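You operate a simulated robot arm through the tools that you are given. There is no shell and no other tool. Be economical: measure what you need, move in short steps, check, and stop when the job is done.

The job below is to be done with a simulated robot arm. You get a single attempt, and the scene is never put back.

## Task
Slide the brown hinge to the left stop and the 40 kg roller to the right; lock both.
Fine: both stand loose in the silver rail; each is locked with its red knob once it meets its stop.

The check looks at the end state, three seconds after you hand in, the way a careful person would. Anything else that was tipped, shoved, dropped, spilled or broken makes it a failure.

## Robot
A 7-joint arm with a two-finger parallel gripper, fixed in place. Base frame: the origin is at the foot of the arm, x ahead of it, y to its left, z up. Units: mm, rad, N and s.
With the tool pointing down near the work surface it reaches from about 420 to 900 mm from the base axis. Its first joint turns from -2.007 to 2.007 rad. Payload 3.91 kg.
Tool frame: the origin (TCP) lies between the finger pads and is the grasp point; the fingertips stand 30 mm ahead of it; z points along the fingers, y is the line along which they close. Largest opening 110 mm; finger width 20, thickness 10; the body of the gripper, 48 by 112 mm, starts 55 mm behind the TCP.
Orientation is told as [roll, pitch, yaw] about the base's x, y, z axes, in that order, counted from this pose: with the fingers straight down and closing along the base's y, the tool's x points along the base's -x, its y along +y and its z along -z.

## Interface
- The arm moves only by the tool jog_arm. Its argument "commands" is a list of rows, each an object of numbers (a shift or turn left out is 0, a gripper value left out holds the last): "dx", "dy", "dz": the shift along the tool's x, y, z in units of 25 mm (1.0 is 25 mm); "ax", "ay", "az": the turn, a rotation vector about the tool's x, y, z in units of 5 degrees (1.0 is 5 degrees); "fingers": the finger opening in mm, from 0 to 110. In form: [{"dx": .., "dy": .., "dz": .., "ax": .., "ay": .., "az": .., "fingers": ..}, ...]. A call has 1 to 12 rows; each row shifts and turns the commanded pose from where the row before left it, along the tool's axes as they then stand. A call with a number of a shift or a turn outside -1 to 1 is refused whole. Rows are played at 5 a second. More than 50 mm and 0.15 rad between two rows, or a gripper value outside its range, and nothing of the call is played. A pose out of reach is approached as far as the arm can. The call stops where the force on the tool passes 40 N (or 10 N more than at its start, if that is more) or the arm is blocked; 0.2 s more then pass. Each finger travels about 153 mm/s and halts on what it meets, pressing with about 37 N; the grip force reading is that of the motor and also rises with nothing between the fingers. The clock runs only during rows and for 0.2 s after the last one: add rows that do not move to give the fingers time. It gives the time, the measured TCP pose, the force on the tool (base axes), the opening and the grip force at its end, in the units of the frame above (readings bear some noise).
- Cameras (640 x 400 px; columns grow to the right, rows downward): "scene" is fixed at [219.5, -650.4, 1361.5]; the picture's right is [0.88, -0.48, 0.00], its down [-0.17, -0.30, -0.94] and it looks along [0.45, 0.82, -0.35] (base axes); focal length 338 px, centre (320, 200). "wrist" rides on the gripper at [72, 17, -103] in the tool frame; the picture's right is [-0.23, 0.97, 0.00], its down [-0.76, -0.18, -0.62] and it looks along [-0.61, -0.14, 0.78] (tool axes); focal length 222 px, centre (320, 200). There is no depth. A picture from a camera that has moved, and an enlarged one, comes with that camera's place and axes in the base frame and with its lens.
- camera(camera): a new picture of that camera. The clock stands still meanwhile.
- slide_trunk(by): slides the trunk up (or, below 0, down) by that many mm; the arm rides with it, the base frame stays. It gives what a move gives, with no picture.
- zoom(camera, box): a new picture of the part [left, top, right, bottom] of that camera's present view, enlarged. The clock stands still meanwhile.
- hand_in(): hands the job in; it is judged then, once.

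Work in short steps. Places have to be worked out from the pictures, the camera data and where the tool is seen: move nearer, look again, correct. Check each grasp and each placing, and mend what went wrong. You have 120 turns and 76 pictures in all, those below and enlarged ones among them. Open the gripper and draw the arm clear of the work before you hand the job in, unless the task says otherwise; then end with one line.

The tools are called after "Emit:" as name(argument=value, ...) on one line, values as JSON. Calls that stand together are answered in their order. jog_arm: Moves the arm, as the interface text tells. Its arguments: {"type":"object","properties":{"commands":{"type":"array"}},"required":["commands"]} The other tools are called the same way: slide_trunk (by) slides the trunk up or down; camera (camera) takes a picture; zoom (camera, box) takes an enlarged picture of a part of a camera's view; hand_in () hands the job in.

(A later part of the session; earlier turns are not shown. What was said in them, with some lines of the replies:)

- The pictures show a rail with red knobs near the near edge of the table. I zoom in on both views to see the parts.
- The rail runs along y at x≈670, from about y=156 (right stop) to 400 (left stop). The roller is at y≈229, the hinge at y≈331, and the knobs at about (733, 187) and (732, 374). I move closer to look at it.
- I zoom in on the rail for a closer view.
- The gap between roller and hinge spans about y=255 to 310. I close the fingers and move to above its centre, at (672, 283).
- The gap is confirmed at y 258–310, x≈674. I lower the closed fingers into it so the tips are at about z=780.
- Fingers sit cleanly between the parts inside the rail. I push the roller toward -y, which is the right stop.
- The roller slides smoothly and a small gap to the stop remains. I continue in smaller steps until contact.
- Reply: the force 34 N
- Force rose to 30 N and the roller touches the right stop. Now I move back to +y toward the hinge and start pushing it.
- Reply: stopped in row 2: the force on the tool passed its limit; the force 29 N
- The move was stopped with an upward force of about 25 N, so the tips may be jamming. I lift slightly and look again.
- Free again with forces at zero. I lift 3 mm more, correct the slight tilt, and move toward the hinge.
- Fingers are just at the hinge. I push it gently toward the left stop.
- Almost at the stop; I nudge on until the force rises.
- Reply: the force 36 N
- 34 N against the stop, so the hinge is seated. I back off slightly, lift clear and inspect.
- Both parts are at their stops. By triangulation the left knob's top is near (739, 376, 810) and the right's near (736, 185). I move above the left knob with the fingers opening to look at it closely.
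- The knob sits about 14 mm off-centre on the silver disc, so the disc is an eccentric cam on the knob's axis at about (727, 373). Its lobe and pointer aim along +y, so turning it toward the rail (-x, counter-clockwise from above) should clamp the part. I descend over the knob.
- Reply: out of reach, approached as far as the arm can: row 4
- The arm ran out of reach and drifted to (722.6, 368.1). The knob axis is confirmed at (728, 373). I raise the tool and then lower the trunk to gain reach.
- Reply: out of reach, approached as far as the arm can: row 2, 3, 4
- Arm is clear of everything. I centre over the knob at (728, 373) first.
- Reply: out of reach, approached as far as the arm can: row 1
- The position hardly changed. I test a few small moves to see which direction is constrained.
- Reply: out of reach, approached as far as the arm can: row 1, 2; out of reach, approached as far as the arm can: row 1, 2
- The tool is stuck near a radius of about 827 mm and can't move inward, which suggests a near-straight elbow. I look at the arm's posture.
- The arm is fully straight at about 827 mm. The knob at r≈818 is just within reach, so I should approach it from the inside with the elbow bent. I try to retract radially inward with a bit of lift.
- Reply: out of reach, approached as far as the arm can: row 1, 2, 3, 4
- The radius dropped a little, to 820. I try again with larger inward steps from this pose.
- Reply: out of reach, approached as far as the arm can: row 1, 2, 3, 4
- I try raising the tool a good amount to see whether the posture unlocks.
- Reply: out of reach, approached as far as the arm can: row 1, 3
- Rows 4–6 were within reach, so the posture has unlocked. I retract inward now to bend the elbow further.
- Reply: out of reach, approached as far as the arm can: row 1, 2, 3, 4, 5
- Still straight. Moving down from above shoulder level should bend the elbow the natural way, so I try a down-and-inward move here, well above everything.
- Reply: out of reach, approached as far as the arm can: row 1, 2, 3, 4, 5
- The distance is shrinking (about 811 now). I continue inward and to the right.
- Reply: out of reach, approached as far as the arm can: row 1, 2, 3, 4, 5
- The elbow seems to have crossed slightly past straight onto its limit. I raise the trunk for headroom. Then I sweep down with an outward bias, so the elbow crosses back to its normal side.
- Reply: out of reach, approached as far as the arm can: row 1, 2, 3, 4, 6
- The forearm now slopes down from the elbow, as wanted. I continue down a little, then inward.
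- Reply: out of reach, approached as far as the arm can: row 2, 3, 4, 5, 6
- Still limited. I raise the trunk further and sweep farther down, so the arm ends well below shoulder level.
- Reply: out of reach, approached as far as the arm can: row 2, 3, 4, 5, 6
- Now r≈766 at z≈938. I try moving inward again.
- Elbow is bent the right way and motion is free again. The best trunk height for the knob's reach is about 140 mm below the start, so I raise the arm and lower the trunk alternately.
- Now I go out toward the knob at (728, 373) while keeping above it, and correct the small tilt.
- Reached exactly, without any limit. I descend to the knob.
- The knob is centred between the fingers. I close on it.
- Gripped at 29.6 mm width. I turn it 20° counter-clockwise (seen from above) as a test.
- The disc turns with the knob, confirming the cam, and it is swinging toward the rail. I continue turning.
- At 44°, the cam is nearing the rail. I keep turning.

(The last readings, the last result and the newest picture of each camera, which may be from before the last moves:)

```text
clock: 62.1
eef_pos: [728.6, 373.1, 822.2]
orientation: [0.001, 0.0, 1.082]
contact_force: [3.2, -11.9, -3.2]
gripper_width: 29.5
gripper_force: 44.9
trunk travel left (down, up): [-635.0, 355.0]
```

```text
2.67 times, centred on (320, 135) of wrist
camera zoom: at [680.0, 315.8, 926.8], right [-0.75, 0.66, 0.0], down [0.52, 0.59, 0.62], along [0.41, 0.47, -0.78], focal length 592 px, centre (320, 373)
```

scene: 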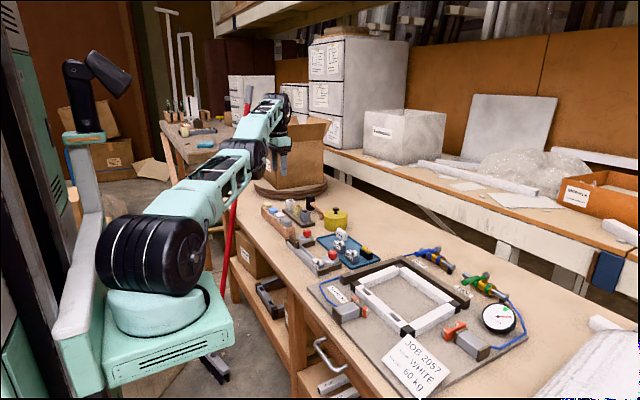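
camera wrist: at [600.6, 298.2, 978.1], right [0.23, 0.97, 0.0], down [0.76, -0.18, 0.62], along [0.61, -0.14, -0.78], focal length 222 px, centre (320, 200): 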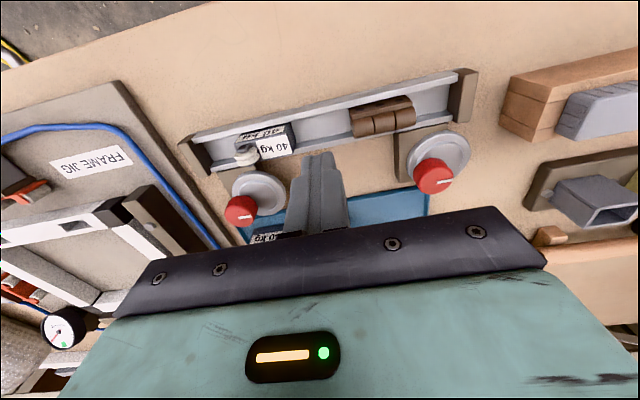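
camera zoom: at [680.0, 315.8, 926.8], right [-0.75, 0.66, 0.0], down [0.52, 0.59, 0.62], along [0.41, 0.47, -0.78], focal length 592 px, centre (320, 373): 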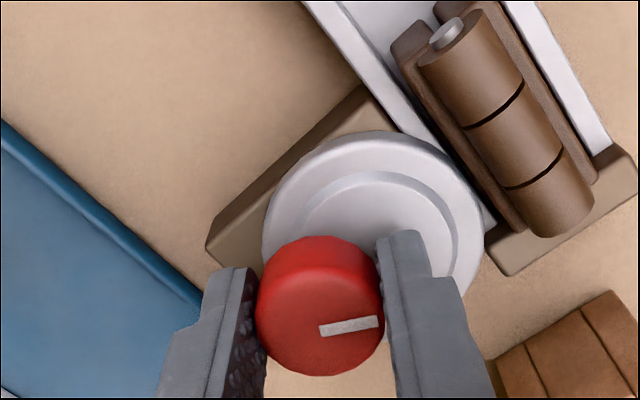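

At 62° the cam is over the rail's wall, close to the hinge. I continue in smaller steps.

Emit:
jog_arm(commands=[{"az": -0.5}, {"az": -0.5}, {"az": -0.5}, {"az": -0.5}, {"az": -0.5}, {"az": -0.5}, {}])

Emit:
zoom(camera="wrist", box=[200, 60, 440, 210])

Emit:
zoom(camera="scene", box=[290, 195, 350, 255])

```text
clock: 63.7
eef_pos: [729.5, 371.9, 823.1]
orientation: [0.0, 0.0, 1.343]
contact_force: [6.6, -9.7, -2.7]
gripper_width: 29.5
gripper_force: 45.1
trunk travel left (down, up): [-635.0, 355.0]
```

```text
2.67 times, centred on (320, 135) of wrist
camera zoom: at [696.1, 304.9, 926.7], right [-0.9, 0.44, 0.0], down [0.34, 0.7, 0.62], along [0.28, 0.56, -0.78], focal length 592 px, centre (320, 373)
```

zoom: 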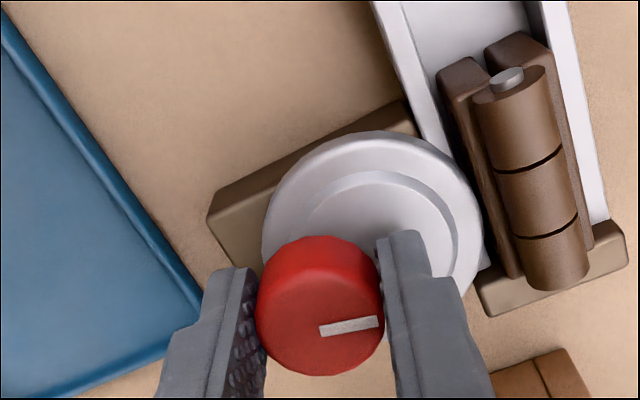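

```text
6.67 times, centred on (320, 225) of scene
camera zoom: at [219.5, -650.4, 1361.5], right [0.88, -0.48, 0.0], down [-0.17, -0.3, -0.94], along [0.45, 0.82, -0.35], focal length 2252 px, centre (320, 33)
```

zoom: 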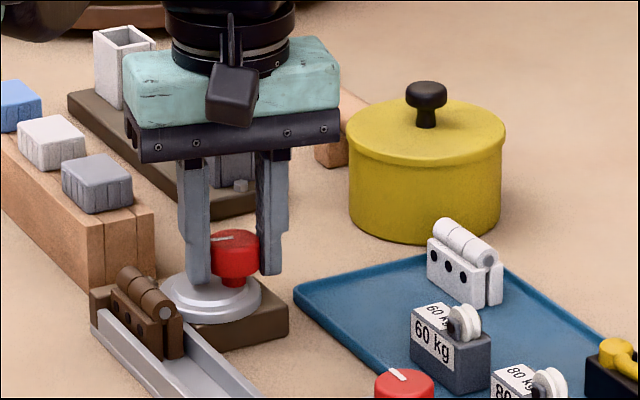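

At 77° there's a small gap left. I continue past 90° unless it jams.

Emit:
jog_arm(commands=[{"az": -0.4}, {"az": -0.4}, {"az": -0.4}, {"az": -0.4}, {"az": -0.4}, {"az": -0.4}, {"az": -0.4}, {}])

Emit:
zoom(camera="wrist", box=[200, 60, 440, 210])

```text
clock: 65.5
eef_pos: [729.7, 372.5, 823.7]
orientation: [0.0, -0.002, 1.59]
contact_force: [-0.3, -13.7, -3.7]
gripper_width: 29.1
gripper_force: 44.5
trunk travel left (down, up): [-635.0, 355.0]
```

```text
2.67 times, centred on (320, 135) of wrist
camera zoom: at [713.4, 299.2, 926.8], right [-0.98, 0.21, 0.0], down [0.17, 0.76, 0.62], along [0.13, 0.61, -0.78], focal length 592 px, centre (320, 373)
```

zoom: 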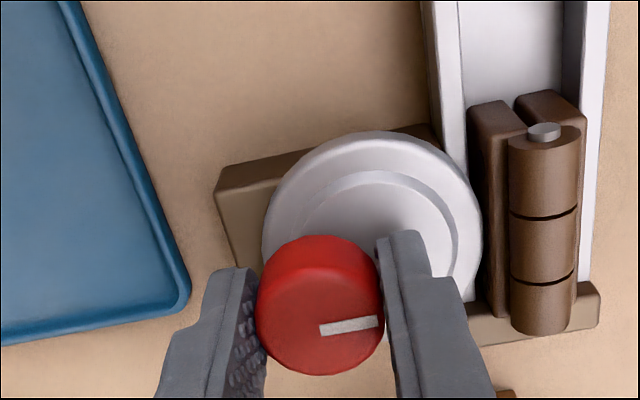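

The pointer now faces the rail and the cam presses on the hinge. I open just a little, since the hinge is close to one finger, and rise.

Emit:
jog_arm(commands=[{"fingers": 42}, {}, {"dz": -0.5}, {"dz": -1}, {"dz": -1}, {"dz": -1}, {}])

Emit:
zoom(camera="wrist", box=[200, 60, 440, 210])

Emit:
zoom(camera="scene", box=[285, 200, 355, 270])

```text
clock: 67.1
eef_pos: [728.1, 375.5, 909.8]
orientation: [-0.002, 0.0, 1.588]
contact_force: [-0.3, 0.3, 0.2]
gripper_width: 42.2
gripper_force: 0.0
trunk travel left (down, up): [-635.0, 355.0]
```

```text
2.67 times, centred on (320, 135) of wrist
camera zoom: at [713.1, 301.0, 1013.8], right [-0.98, 0.21, 0.0], down [0.16, 0.76, 0.62], along [0.13, 0.61, -0.78], focal length 592 px, centre (320, 373)
```

zoom: 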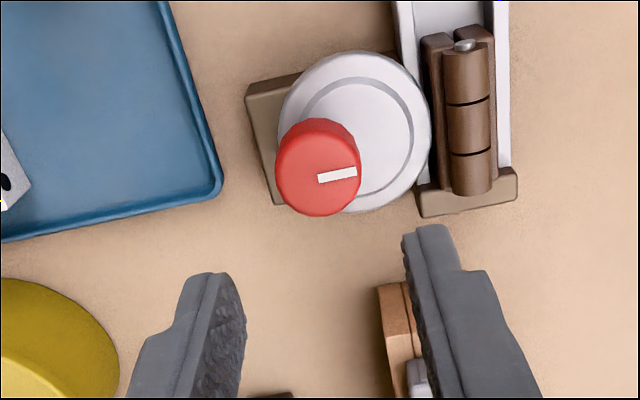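

```text
5.71 times, centred on (320, 235) of scene
camera zoom: at [219.5, -650.4, 1361.5], right [0.88, -0.48, 0.0], down [-0.17, -0.3, -0.94], along [0.45, 0.82, -0.35], focal length 1930 px, centre (320, 0)
```

zoom: 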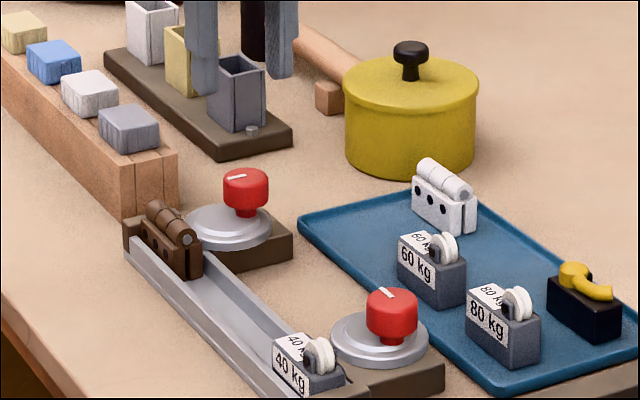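

The hinge is locked: the knob stays with its pointer at the rail. Now I turn the wrist back to yaw 0 before going to the right knob.

Emit:
jog_arm(commands=[{"dz": -0.4, "az": 1}, {"az": 1}, {"az": 1}, {"az": 1}, {"az": 1}, {"az": 1}, {"az": 1}, {"az": 1}, {"az": 1}, {"az": 1}, {"az": 1}, {"az": 1}])

Emit:
jog_arm(commands=[{"az": 1}, {"az": 1}, {"az": 1}, {"az": 1}, {"az": 1}, {"az": 1}, {"az": 0.2}, {"fingers": 70}, {}])

```text
clock: 69.7
eef_pos: [728.0, 374.2, 921.5]
orientation: [0.001, 0.001, 0.539]
contact_force: [0.5, 0.4, 0.0]
gripper_width: 42.0
gripper_force: 0.1
trunk travel left (down, up): [-635.0, 355.0]
```

```text
clock: 71.7
eef_pos: [729.2, 373.3, 920.2]
orientation: [0.002, 0.0, -0.002]
contact_force: [0.2, 0.1, -0.6]
gripper_width: 70.1
gripper_force: 0.1
trunk travel left (down, up): [-635.0, 355.0]
```

Yaw is back at 0. I move along -y to above the right knob.

Emit:
jog_arm(commands=[{"dy": -1}, {"dy": -1}, {"dy": -1}, {"dy": -1}, {"dy": -1}, {"dy": -1}, {"dy": -1}, {"dy": -0.6}, {"dz": 0.5}, {}])

Emit:
zoom(camera="wrist", box=[200, 60, 440, 210])

Emit:
zoom(camera="scene", box=[300, 215, 360, 275])

```text
clock: 73.9
eef_pos: [728.7, 183.0, 907.5]
orientation: [0.001, -0.001, 0.0]
contact_force: [0.7, 0.3, 0.2]
gripper_width: 69.9
gripper_force: 0.0
trunk travel left (down, up): [-635.0, 355.0]
```

```text
2.67 times, centred on (320, 135) of wrist
camera zoom: at [655.2, 198.9, 1010.8], right [0.23, 0.97, 0.0], down [0.76, -0.18, 0.62], along [0.61, -0.14, -0.78], focal length 592 px, centre (320, 373)
```

zoom: 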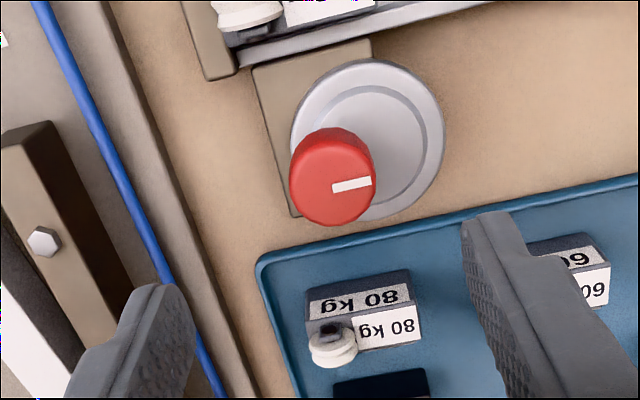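

```text
6.67 times, centred on (330, 245) of scene
camera zoom: at [219.5, -650.4, 1361.5], right [0.88, -0.48, 0.0], down [-0.17, -0.3, -0.94], along [0.45, 0.82, -0.35], focal length 2252 px, centre (253, -100)
```

zoom: 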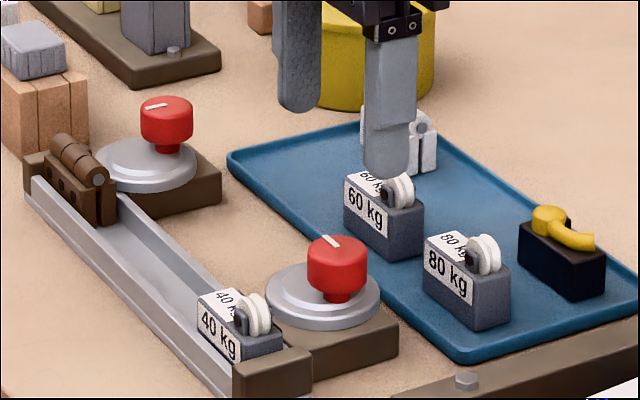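

The right knob's axis is at about (729.5, 187) with its pointer at +y as before. I descend to the grasp height.

Emit:
jog_arm(commands=[{"dx": -0.03, "dy": 0.15, "dz": 0.8}, {"dz": 0.8}, {"dz": 0.8}, {"dz": 0.6}, {"dz": 0.36}, {}])

Emit:
zoom(camera="wrist", box=[200, 60, 440, 210])

```text
clock: 75.3
eef_pos: [728.9, 186.3, 823.9]
orientation: [0.001, 0.001, 0.0]
contact_force: [-0.2, 0.8, 1.1]
gripper_width: 70.0
gripper_force: 0.1
trunk travel left (down, up): [-635.0, 355.0]
```

```text
2.67 times, centred on (320, 135) of wrist
camera zoom: at [656.8, 201.9, 927.2], right [0.23, 0.97, 0.0], down [0.76, -0.18, 0.62], along [0.61, -0.14, -0.78], focal length 592 px, centre (320, 373)
```

zoom: 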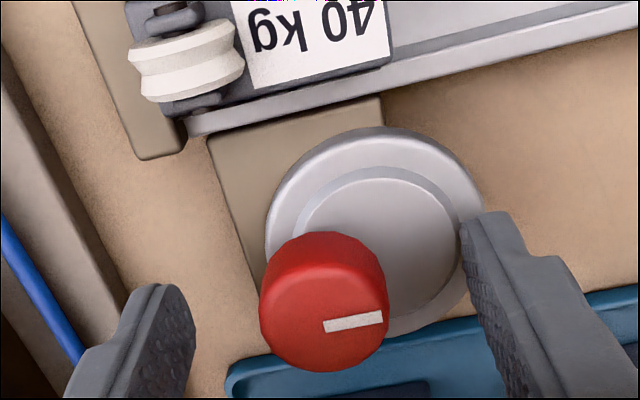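

Position matches the left-knob pose nearly exactly. I close and turn 24°.

Emit:
jog_arm(commands=[{"fingers": 45}, {"fingers": 0}, {}, {}, {}, {"az": -0.6}, {"az": -0.6}, {"az": -0.6}, {"az": -0.6}, {"az": -0.6}, {"az": -0.6}, {"az": -0.6}])

Emit:
jog_arm(commands=[{"az": -0.6}, {"az": -0.6}, {"az": -0.6}, {"az": -0.6}, {"az": -0.6}, {"az": -0.6}, {"az": -0.6}, {"az": -0.6}, {}])

Emit:
zoom(camera="wrist", box=[200, 60, 440, 210])

```text
clock: 77.9
eef_pos: [729.5, 187.4, 824.2]
orientation: [0.001, 0.0, 0.367]
contact_force: [-0.1, 5.0, -5.2]
gripper_width: 29.4
gripper_force: 45.0
trunk travel left (down, up): [-635.0, 355.0]
```

```text
clock: 79.9
eef_pos: [729.6, 187.5, 824.4]
orientation: [-0.002, 0.0, 0.786]
contact_force: [-5.6, 3.9, -5.5]
gripper_width: 29.5
gripper_force: 45.1
trunk travel left (down, up): [-635.0, 355.0]
```

```text
2.67 times, centred on (320, 135) of wrist
camera zoom: at [666.1, 146.9, 927.3], right [-0.53, 0.85, 0.0], down [0.66, 0.41, 0.62], along [0.53, 0.33, -0.78], focal length 592 px, centre (320, 373)
```

zoom: 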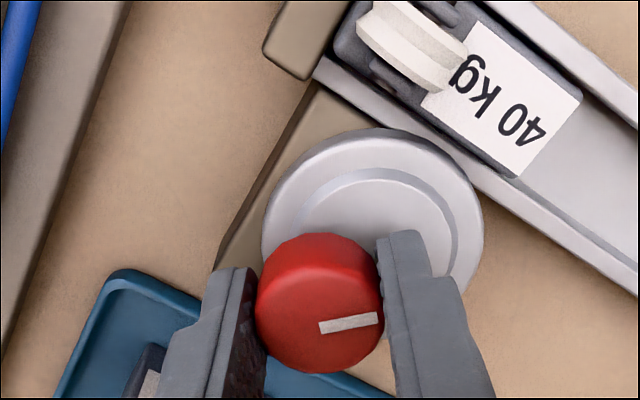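

At 45° all is fine. I continue to about 90°.

Emit:
jog_arm(commands=[{"az": -0.6}, {"az": -0.6}, {"az": -0.6}, {"az": -0.6}, {"az": -0.6}, {"az": -0.6}, {"az": -0.6}, {"az": -0.6}, {"az": -0.6}, {}])

Emit:
jog_arm(commands=[{"az": -0.6}, {"az": -0.6}, {"az": -0.6}, {"az": -0.6}, {"az": -0.6}, {"az": -0.6}, {"az": -0.2}, {}])

Emit:
zoom(camera="wrist", box=[200, 60, 440, 210])

```text
clock: 82.1
eef_pos: [729.4, 187.0, 824.6]
orientation: [0.001, 0.0, 1.257]
contact_force: [-10.6, -2.8, -8.5]
gripper_width: 29.7
gripper_force: 44.5
trunk travel left (down, up): [-635.0, 355.0]
```

```text
clock: 83.9
eef_pos: [728.1, 187.1, 824.9]
orientation: [-0.001, -0.002, 1.588]
contact_force: [-6.5, 1.7, -13.1]
gripper_width: 29.3
gripper_force: 44.7
trunk travel left (down, up): [-635.0, 355.0]
```

```text
2.67 times, centred on (320, 135) of wrist
camera zoom: at [713.3, 113.4, 927.2], right [-0.98, 0.21, 0.0], down [0.16, 0.76, 0.62], along [0.13, 0.61, -0.78], focal length 592 px, centre (320, 373)
```

zoom: 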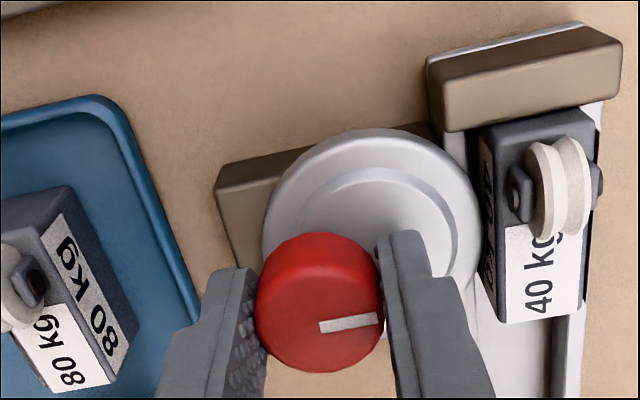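

Turned 91°, with the cam against the roller and the roller on its stop. I release slightly and rise.

Emit:
jog_arm(commands=[{"fingers": 42}, {}, {"dz": -0.5}, {"dz": -1}, {"dz": -1}, {"dz": -1}, {}])

Emit:
zoom(camera="wrist", box=[200, 60, 440, 210])

Emit:
zoom(camera="scene", box=[290, 210, 360, 280])

```text
clock: 85.5
eef_pos: [730.3, 187.3, 911.3]
orientation: [0.0, -0.002, 1.589]
contact_force: [0.5, 0.5, -0.6]
gripper_width: 42.1
gripper_force: 0.1
trunk travel left (down, up): [-635.0, 355.0]
```

```text
2.67 times, centred on (320, 135) of wrist
camera zoom: at [714.6, 114.0, 1014.3], right [-0.98, 0.21, 0.0], down [0.16, 0.76, 0.62], along [0.13, 0.61, -0.78], focal length 592 px, centre (320, 373)
```

zoom: 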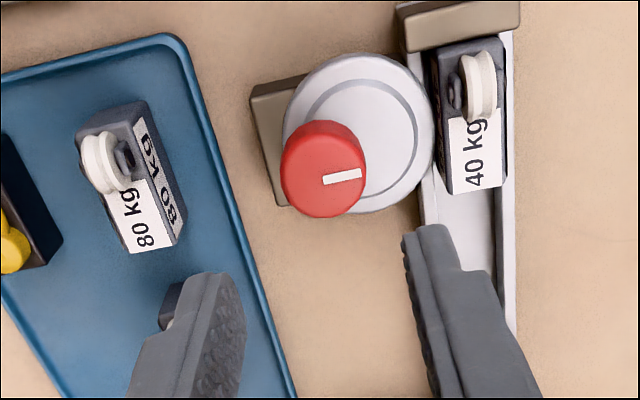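

```text
5.71 times, centred on (325, 245) of scene
camera zoom: at [219.5, -650.4, 1361.5], right [0.88, -0.48, 0.0], down [-0.17, -0.3, -0.94], along [0.45, 0.82, -0.35], focal length 1930 px, centre (291, -57)
```

zoom: 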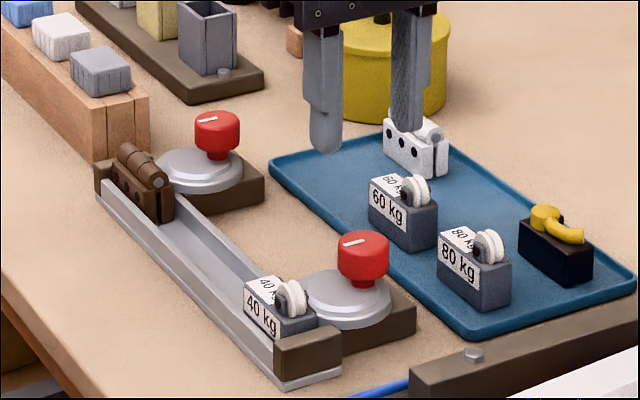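

Both knobs point at the rail. I rise, turn the wrist back and retract, to check the gaps at both stops.

Emit:
jog_arm(commands=[{"dz": -1, "az": 1}, {"dz": -1, "az": 1}, {"az": 1}, {"az": 1}, {"az": 1}, {"az": 1}, {"az": 1}, {"az": 1}, {"az": 1}, {"az": 1}, {"az": 1}, {"az": 1}])

Emit:
jog_arm(commands=[{"az": 1}, {"az": 1}, {"az": 1}, {"az": 1}, {"az": 1}, {"az": 1}, {"az": 0.2}, {"dx": 1}, {"dx": 1}, {"dx": 1}, {"dx": 1}, {"dx": 0.5}])

Emit:
zoom(camera="wrist", box=[230, 80, 390, 180])

```text
clock: 88.1
eef_pos: [729.4, 187.4, 962.1]
orientation: [-0.001, -0.001, 0.541]
contact_force: [-0.4, -0.4, 1.0]
gripper_width: 41.8
gripper_force: 0.1
trunk travel left (down, up): [-635.0, 355.0]
```

```text
clock: 90.7
eef_pos: [616.5, 186.3, 963.3]
orientation: [0.0, 0.0, -0.001]
contact_force: [0.4, -0.1, -0.9]
gripper_width: 41.7
gripper_force: 0.1
trunk travel left (down, up): [-635.0, 355.0]
```

```text
4.00 times, centred on (310, 130) of wrist
camera zoom: at [544.9, 202.3, 1065.6], right [0.23, 0.97, 0.0], down [0.76, -0.18, 0.62], along [0.61, -0.14, -0.78], focal length 888 px, centre (360, 480)
```

zoom: 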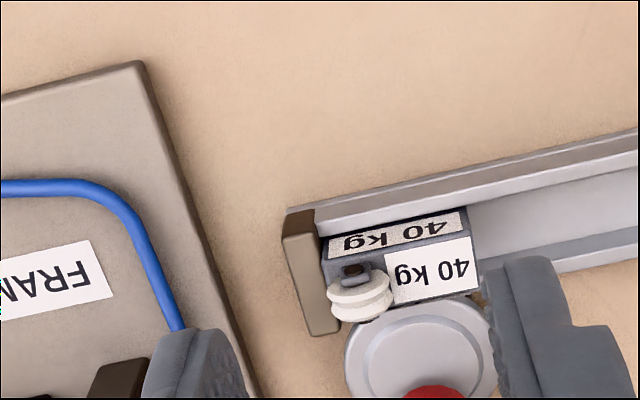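

The roller is flush with its stop. I check the hinge end the same way.

Emit:
jog_arm(commands=[{"dy": 1, "fingers": 110}, {"dy": 1}, {"dy": 1}, {"dy": 1}, {"dy": 1}, {"dy": 1}, {"dy": 1}, {}])

Emit:
zoom(camera="wrist", box=[230, 80, 390, 180])

Emit:
camera(camera="scene")

```text
clock: 92.5
eef_pos: [616.5, 362.4, 963.4]
orientation: [0.002, -0.001, 0.0]
contact_force: [-0.4, 0.4, -0.4]
gripper_width: 110.1
gripper_force: 0.1
trunk travel left (down, up): [-635.0, 355.0]
```

```text
4.00 times, centred on (310, 130) of wrist
camera zoom: at [544.1, 378.5, 1066.8], right [0.23, 0.97, 0.0], down [0.76, -0.18, 0.62], along [0.61, -0.14, -0.78], focal length 888 px, centre (360, 480)
```

zoom: 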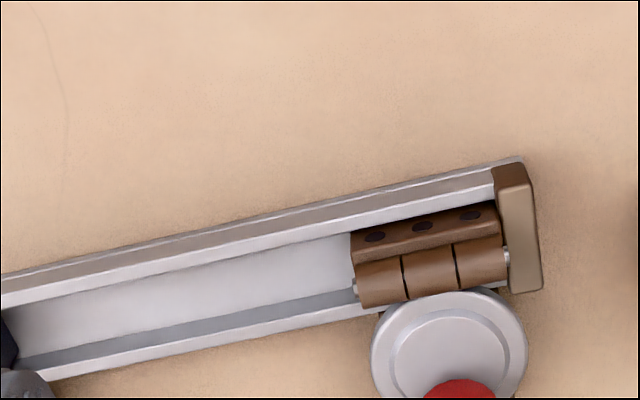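

```text
25 pictures are left
```

scene: 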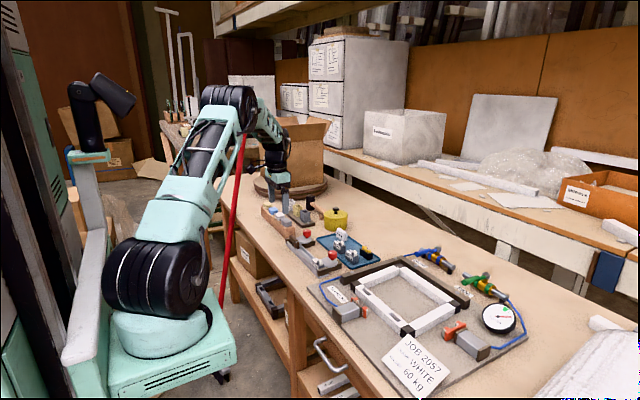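

The hinge's protruding pin appears to touch the stop. I magnify once more to be sure.

Emit:
zoom(camera="wrist", box=[330, 115, 378, 155])

```text
10.00 times, centred on (354, 135) of wrist
camera zoom: at [544.1, 378.5, 1066.8], right [0.23, 0.97, 0.0], down [0.76, -0.18, 0.62], along [0.61, -0.14, -0.78], focal length 2221 px, centre (-20, 850)
```

zoom: 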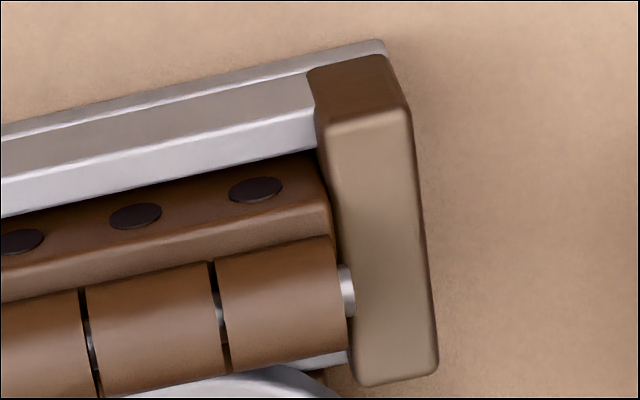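

The hinge sits against its stop. The gripper is open and the arm is clear, so I hand in.

Emit:
hand_in()

```text
The job is handed in.
```

The brown hinge is against the left stop and the 40 kg roller against the right stop, each locked with its red knob turned about 90° so its cam presses on the part; the pictures show nothing else disturbed.
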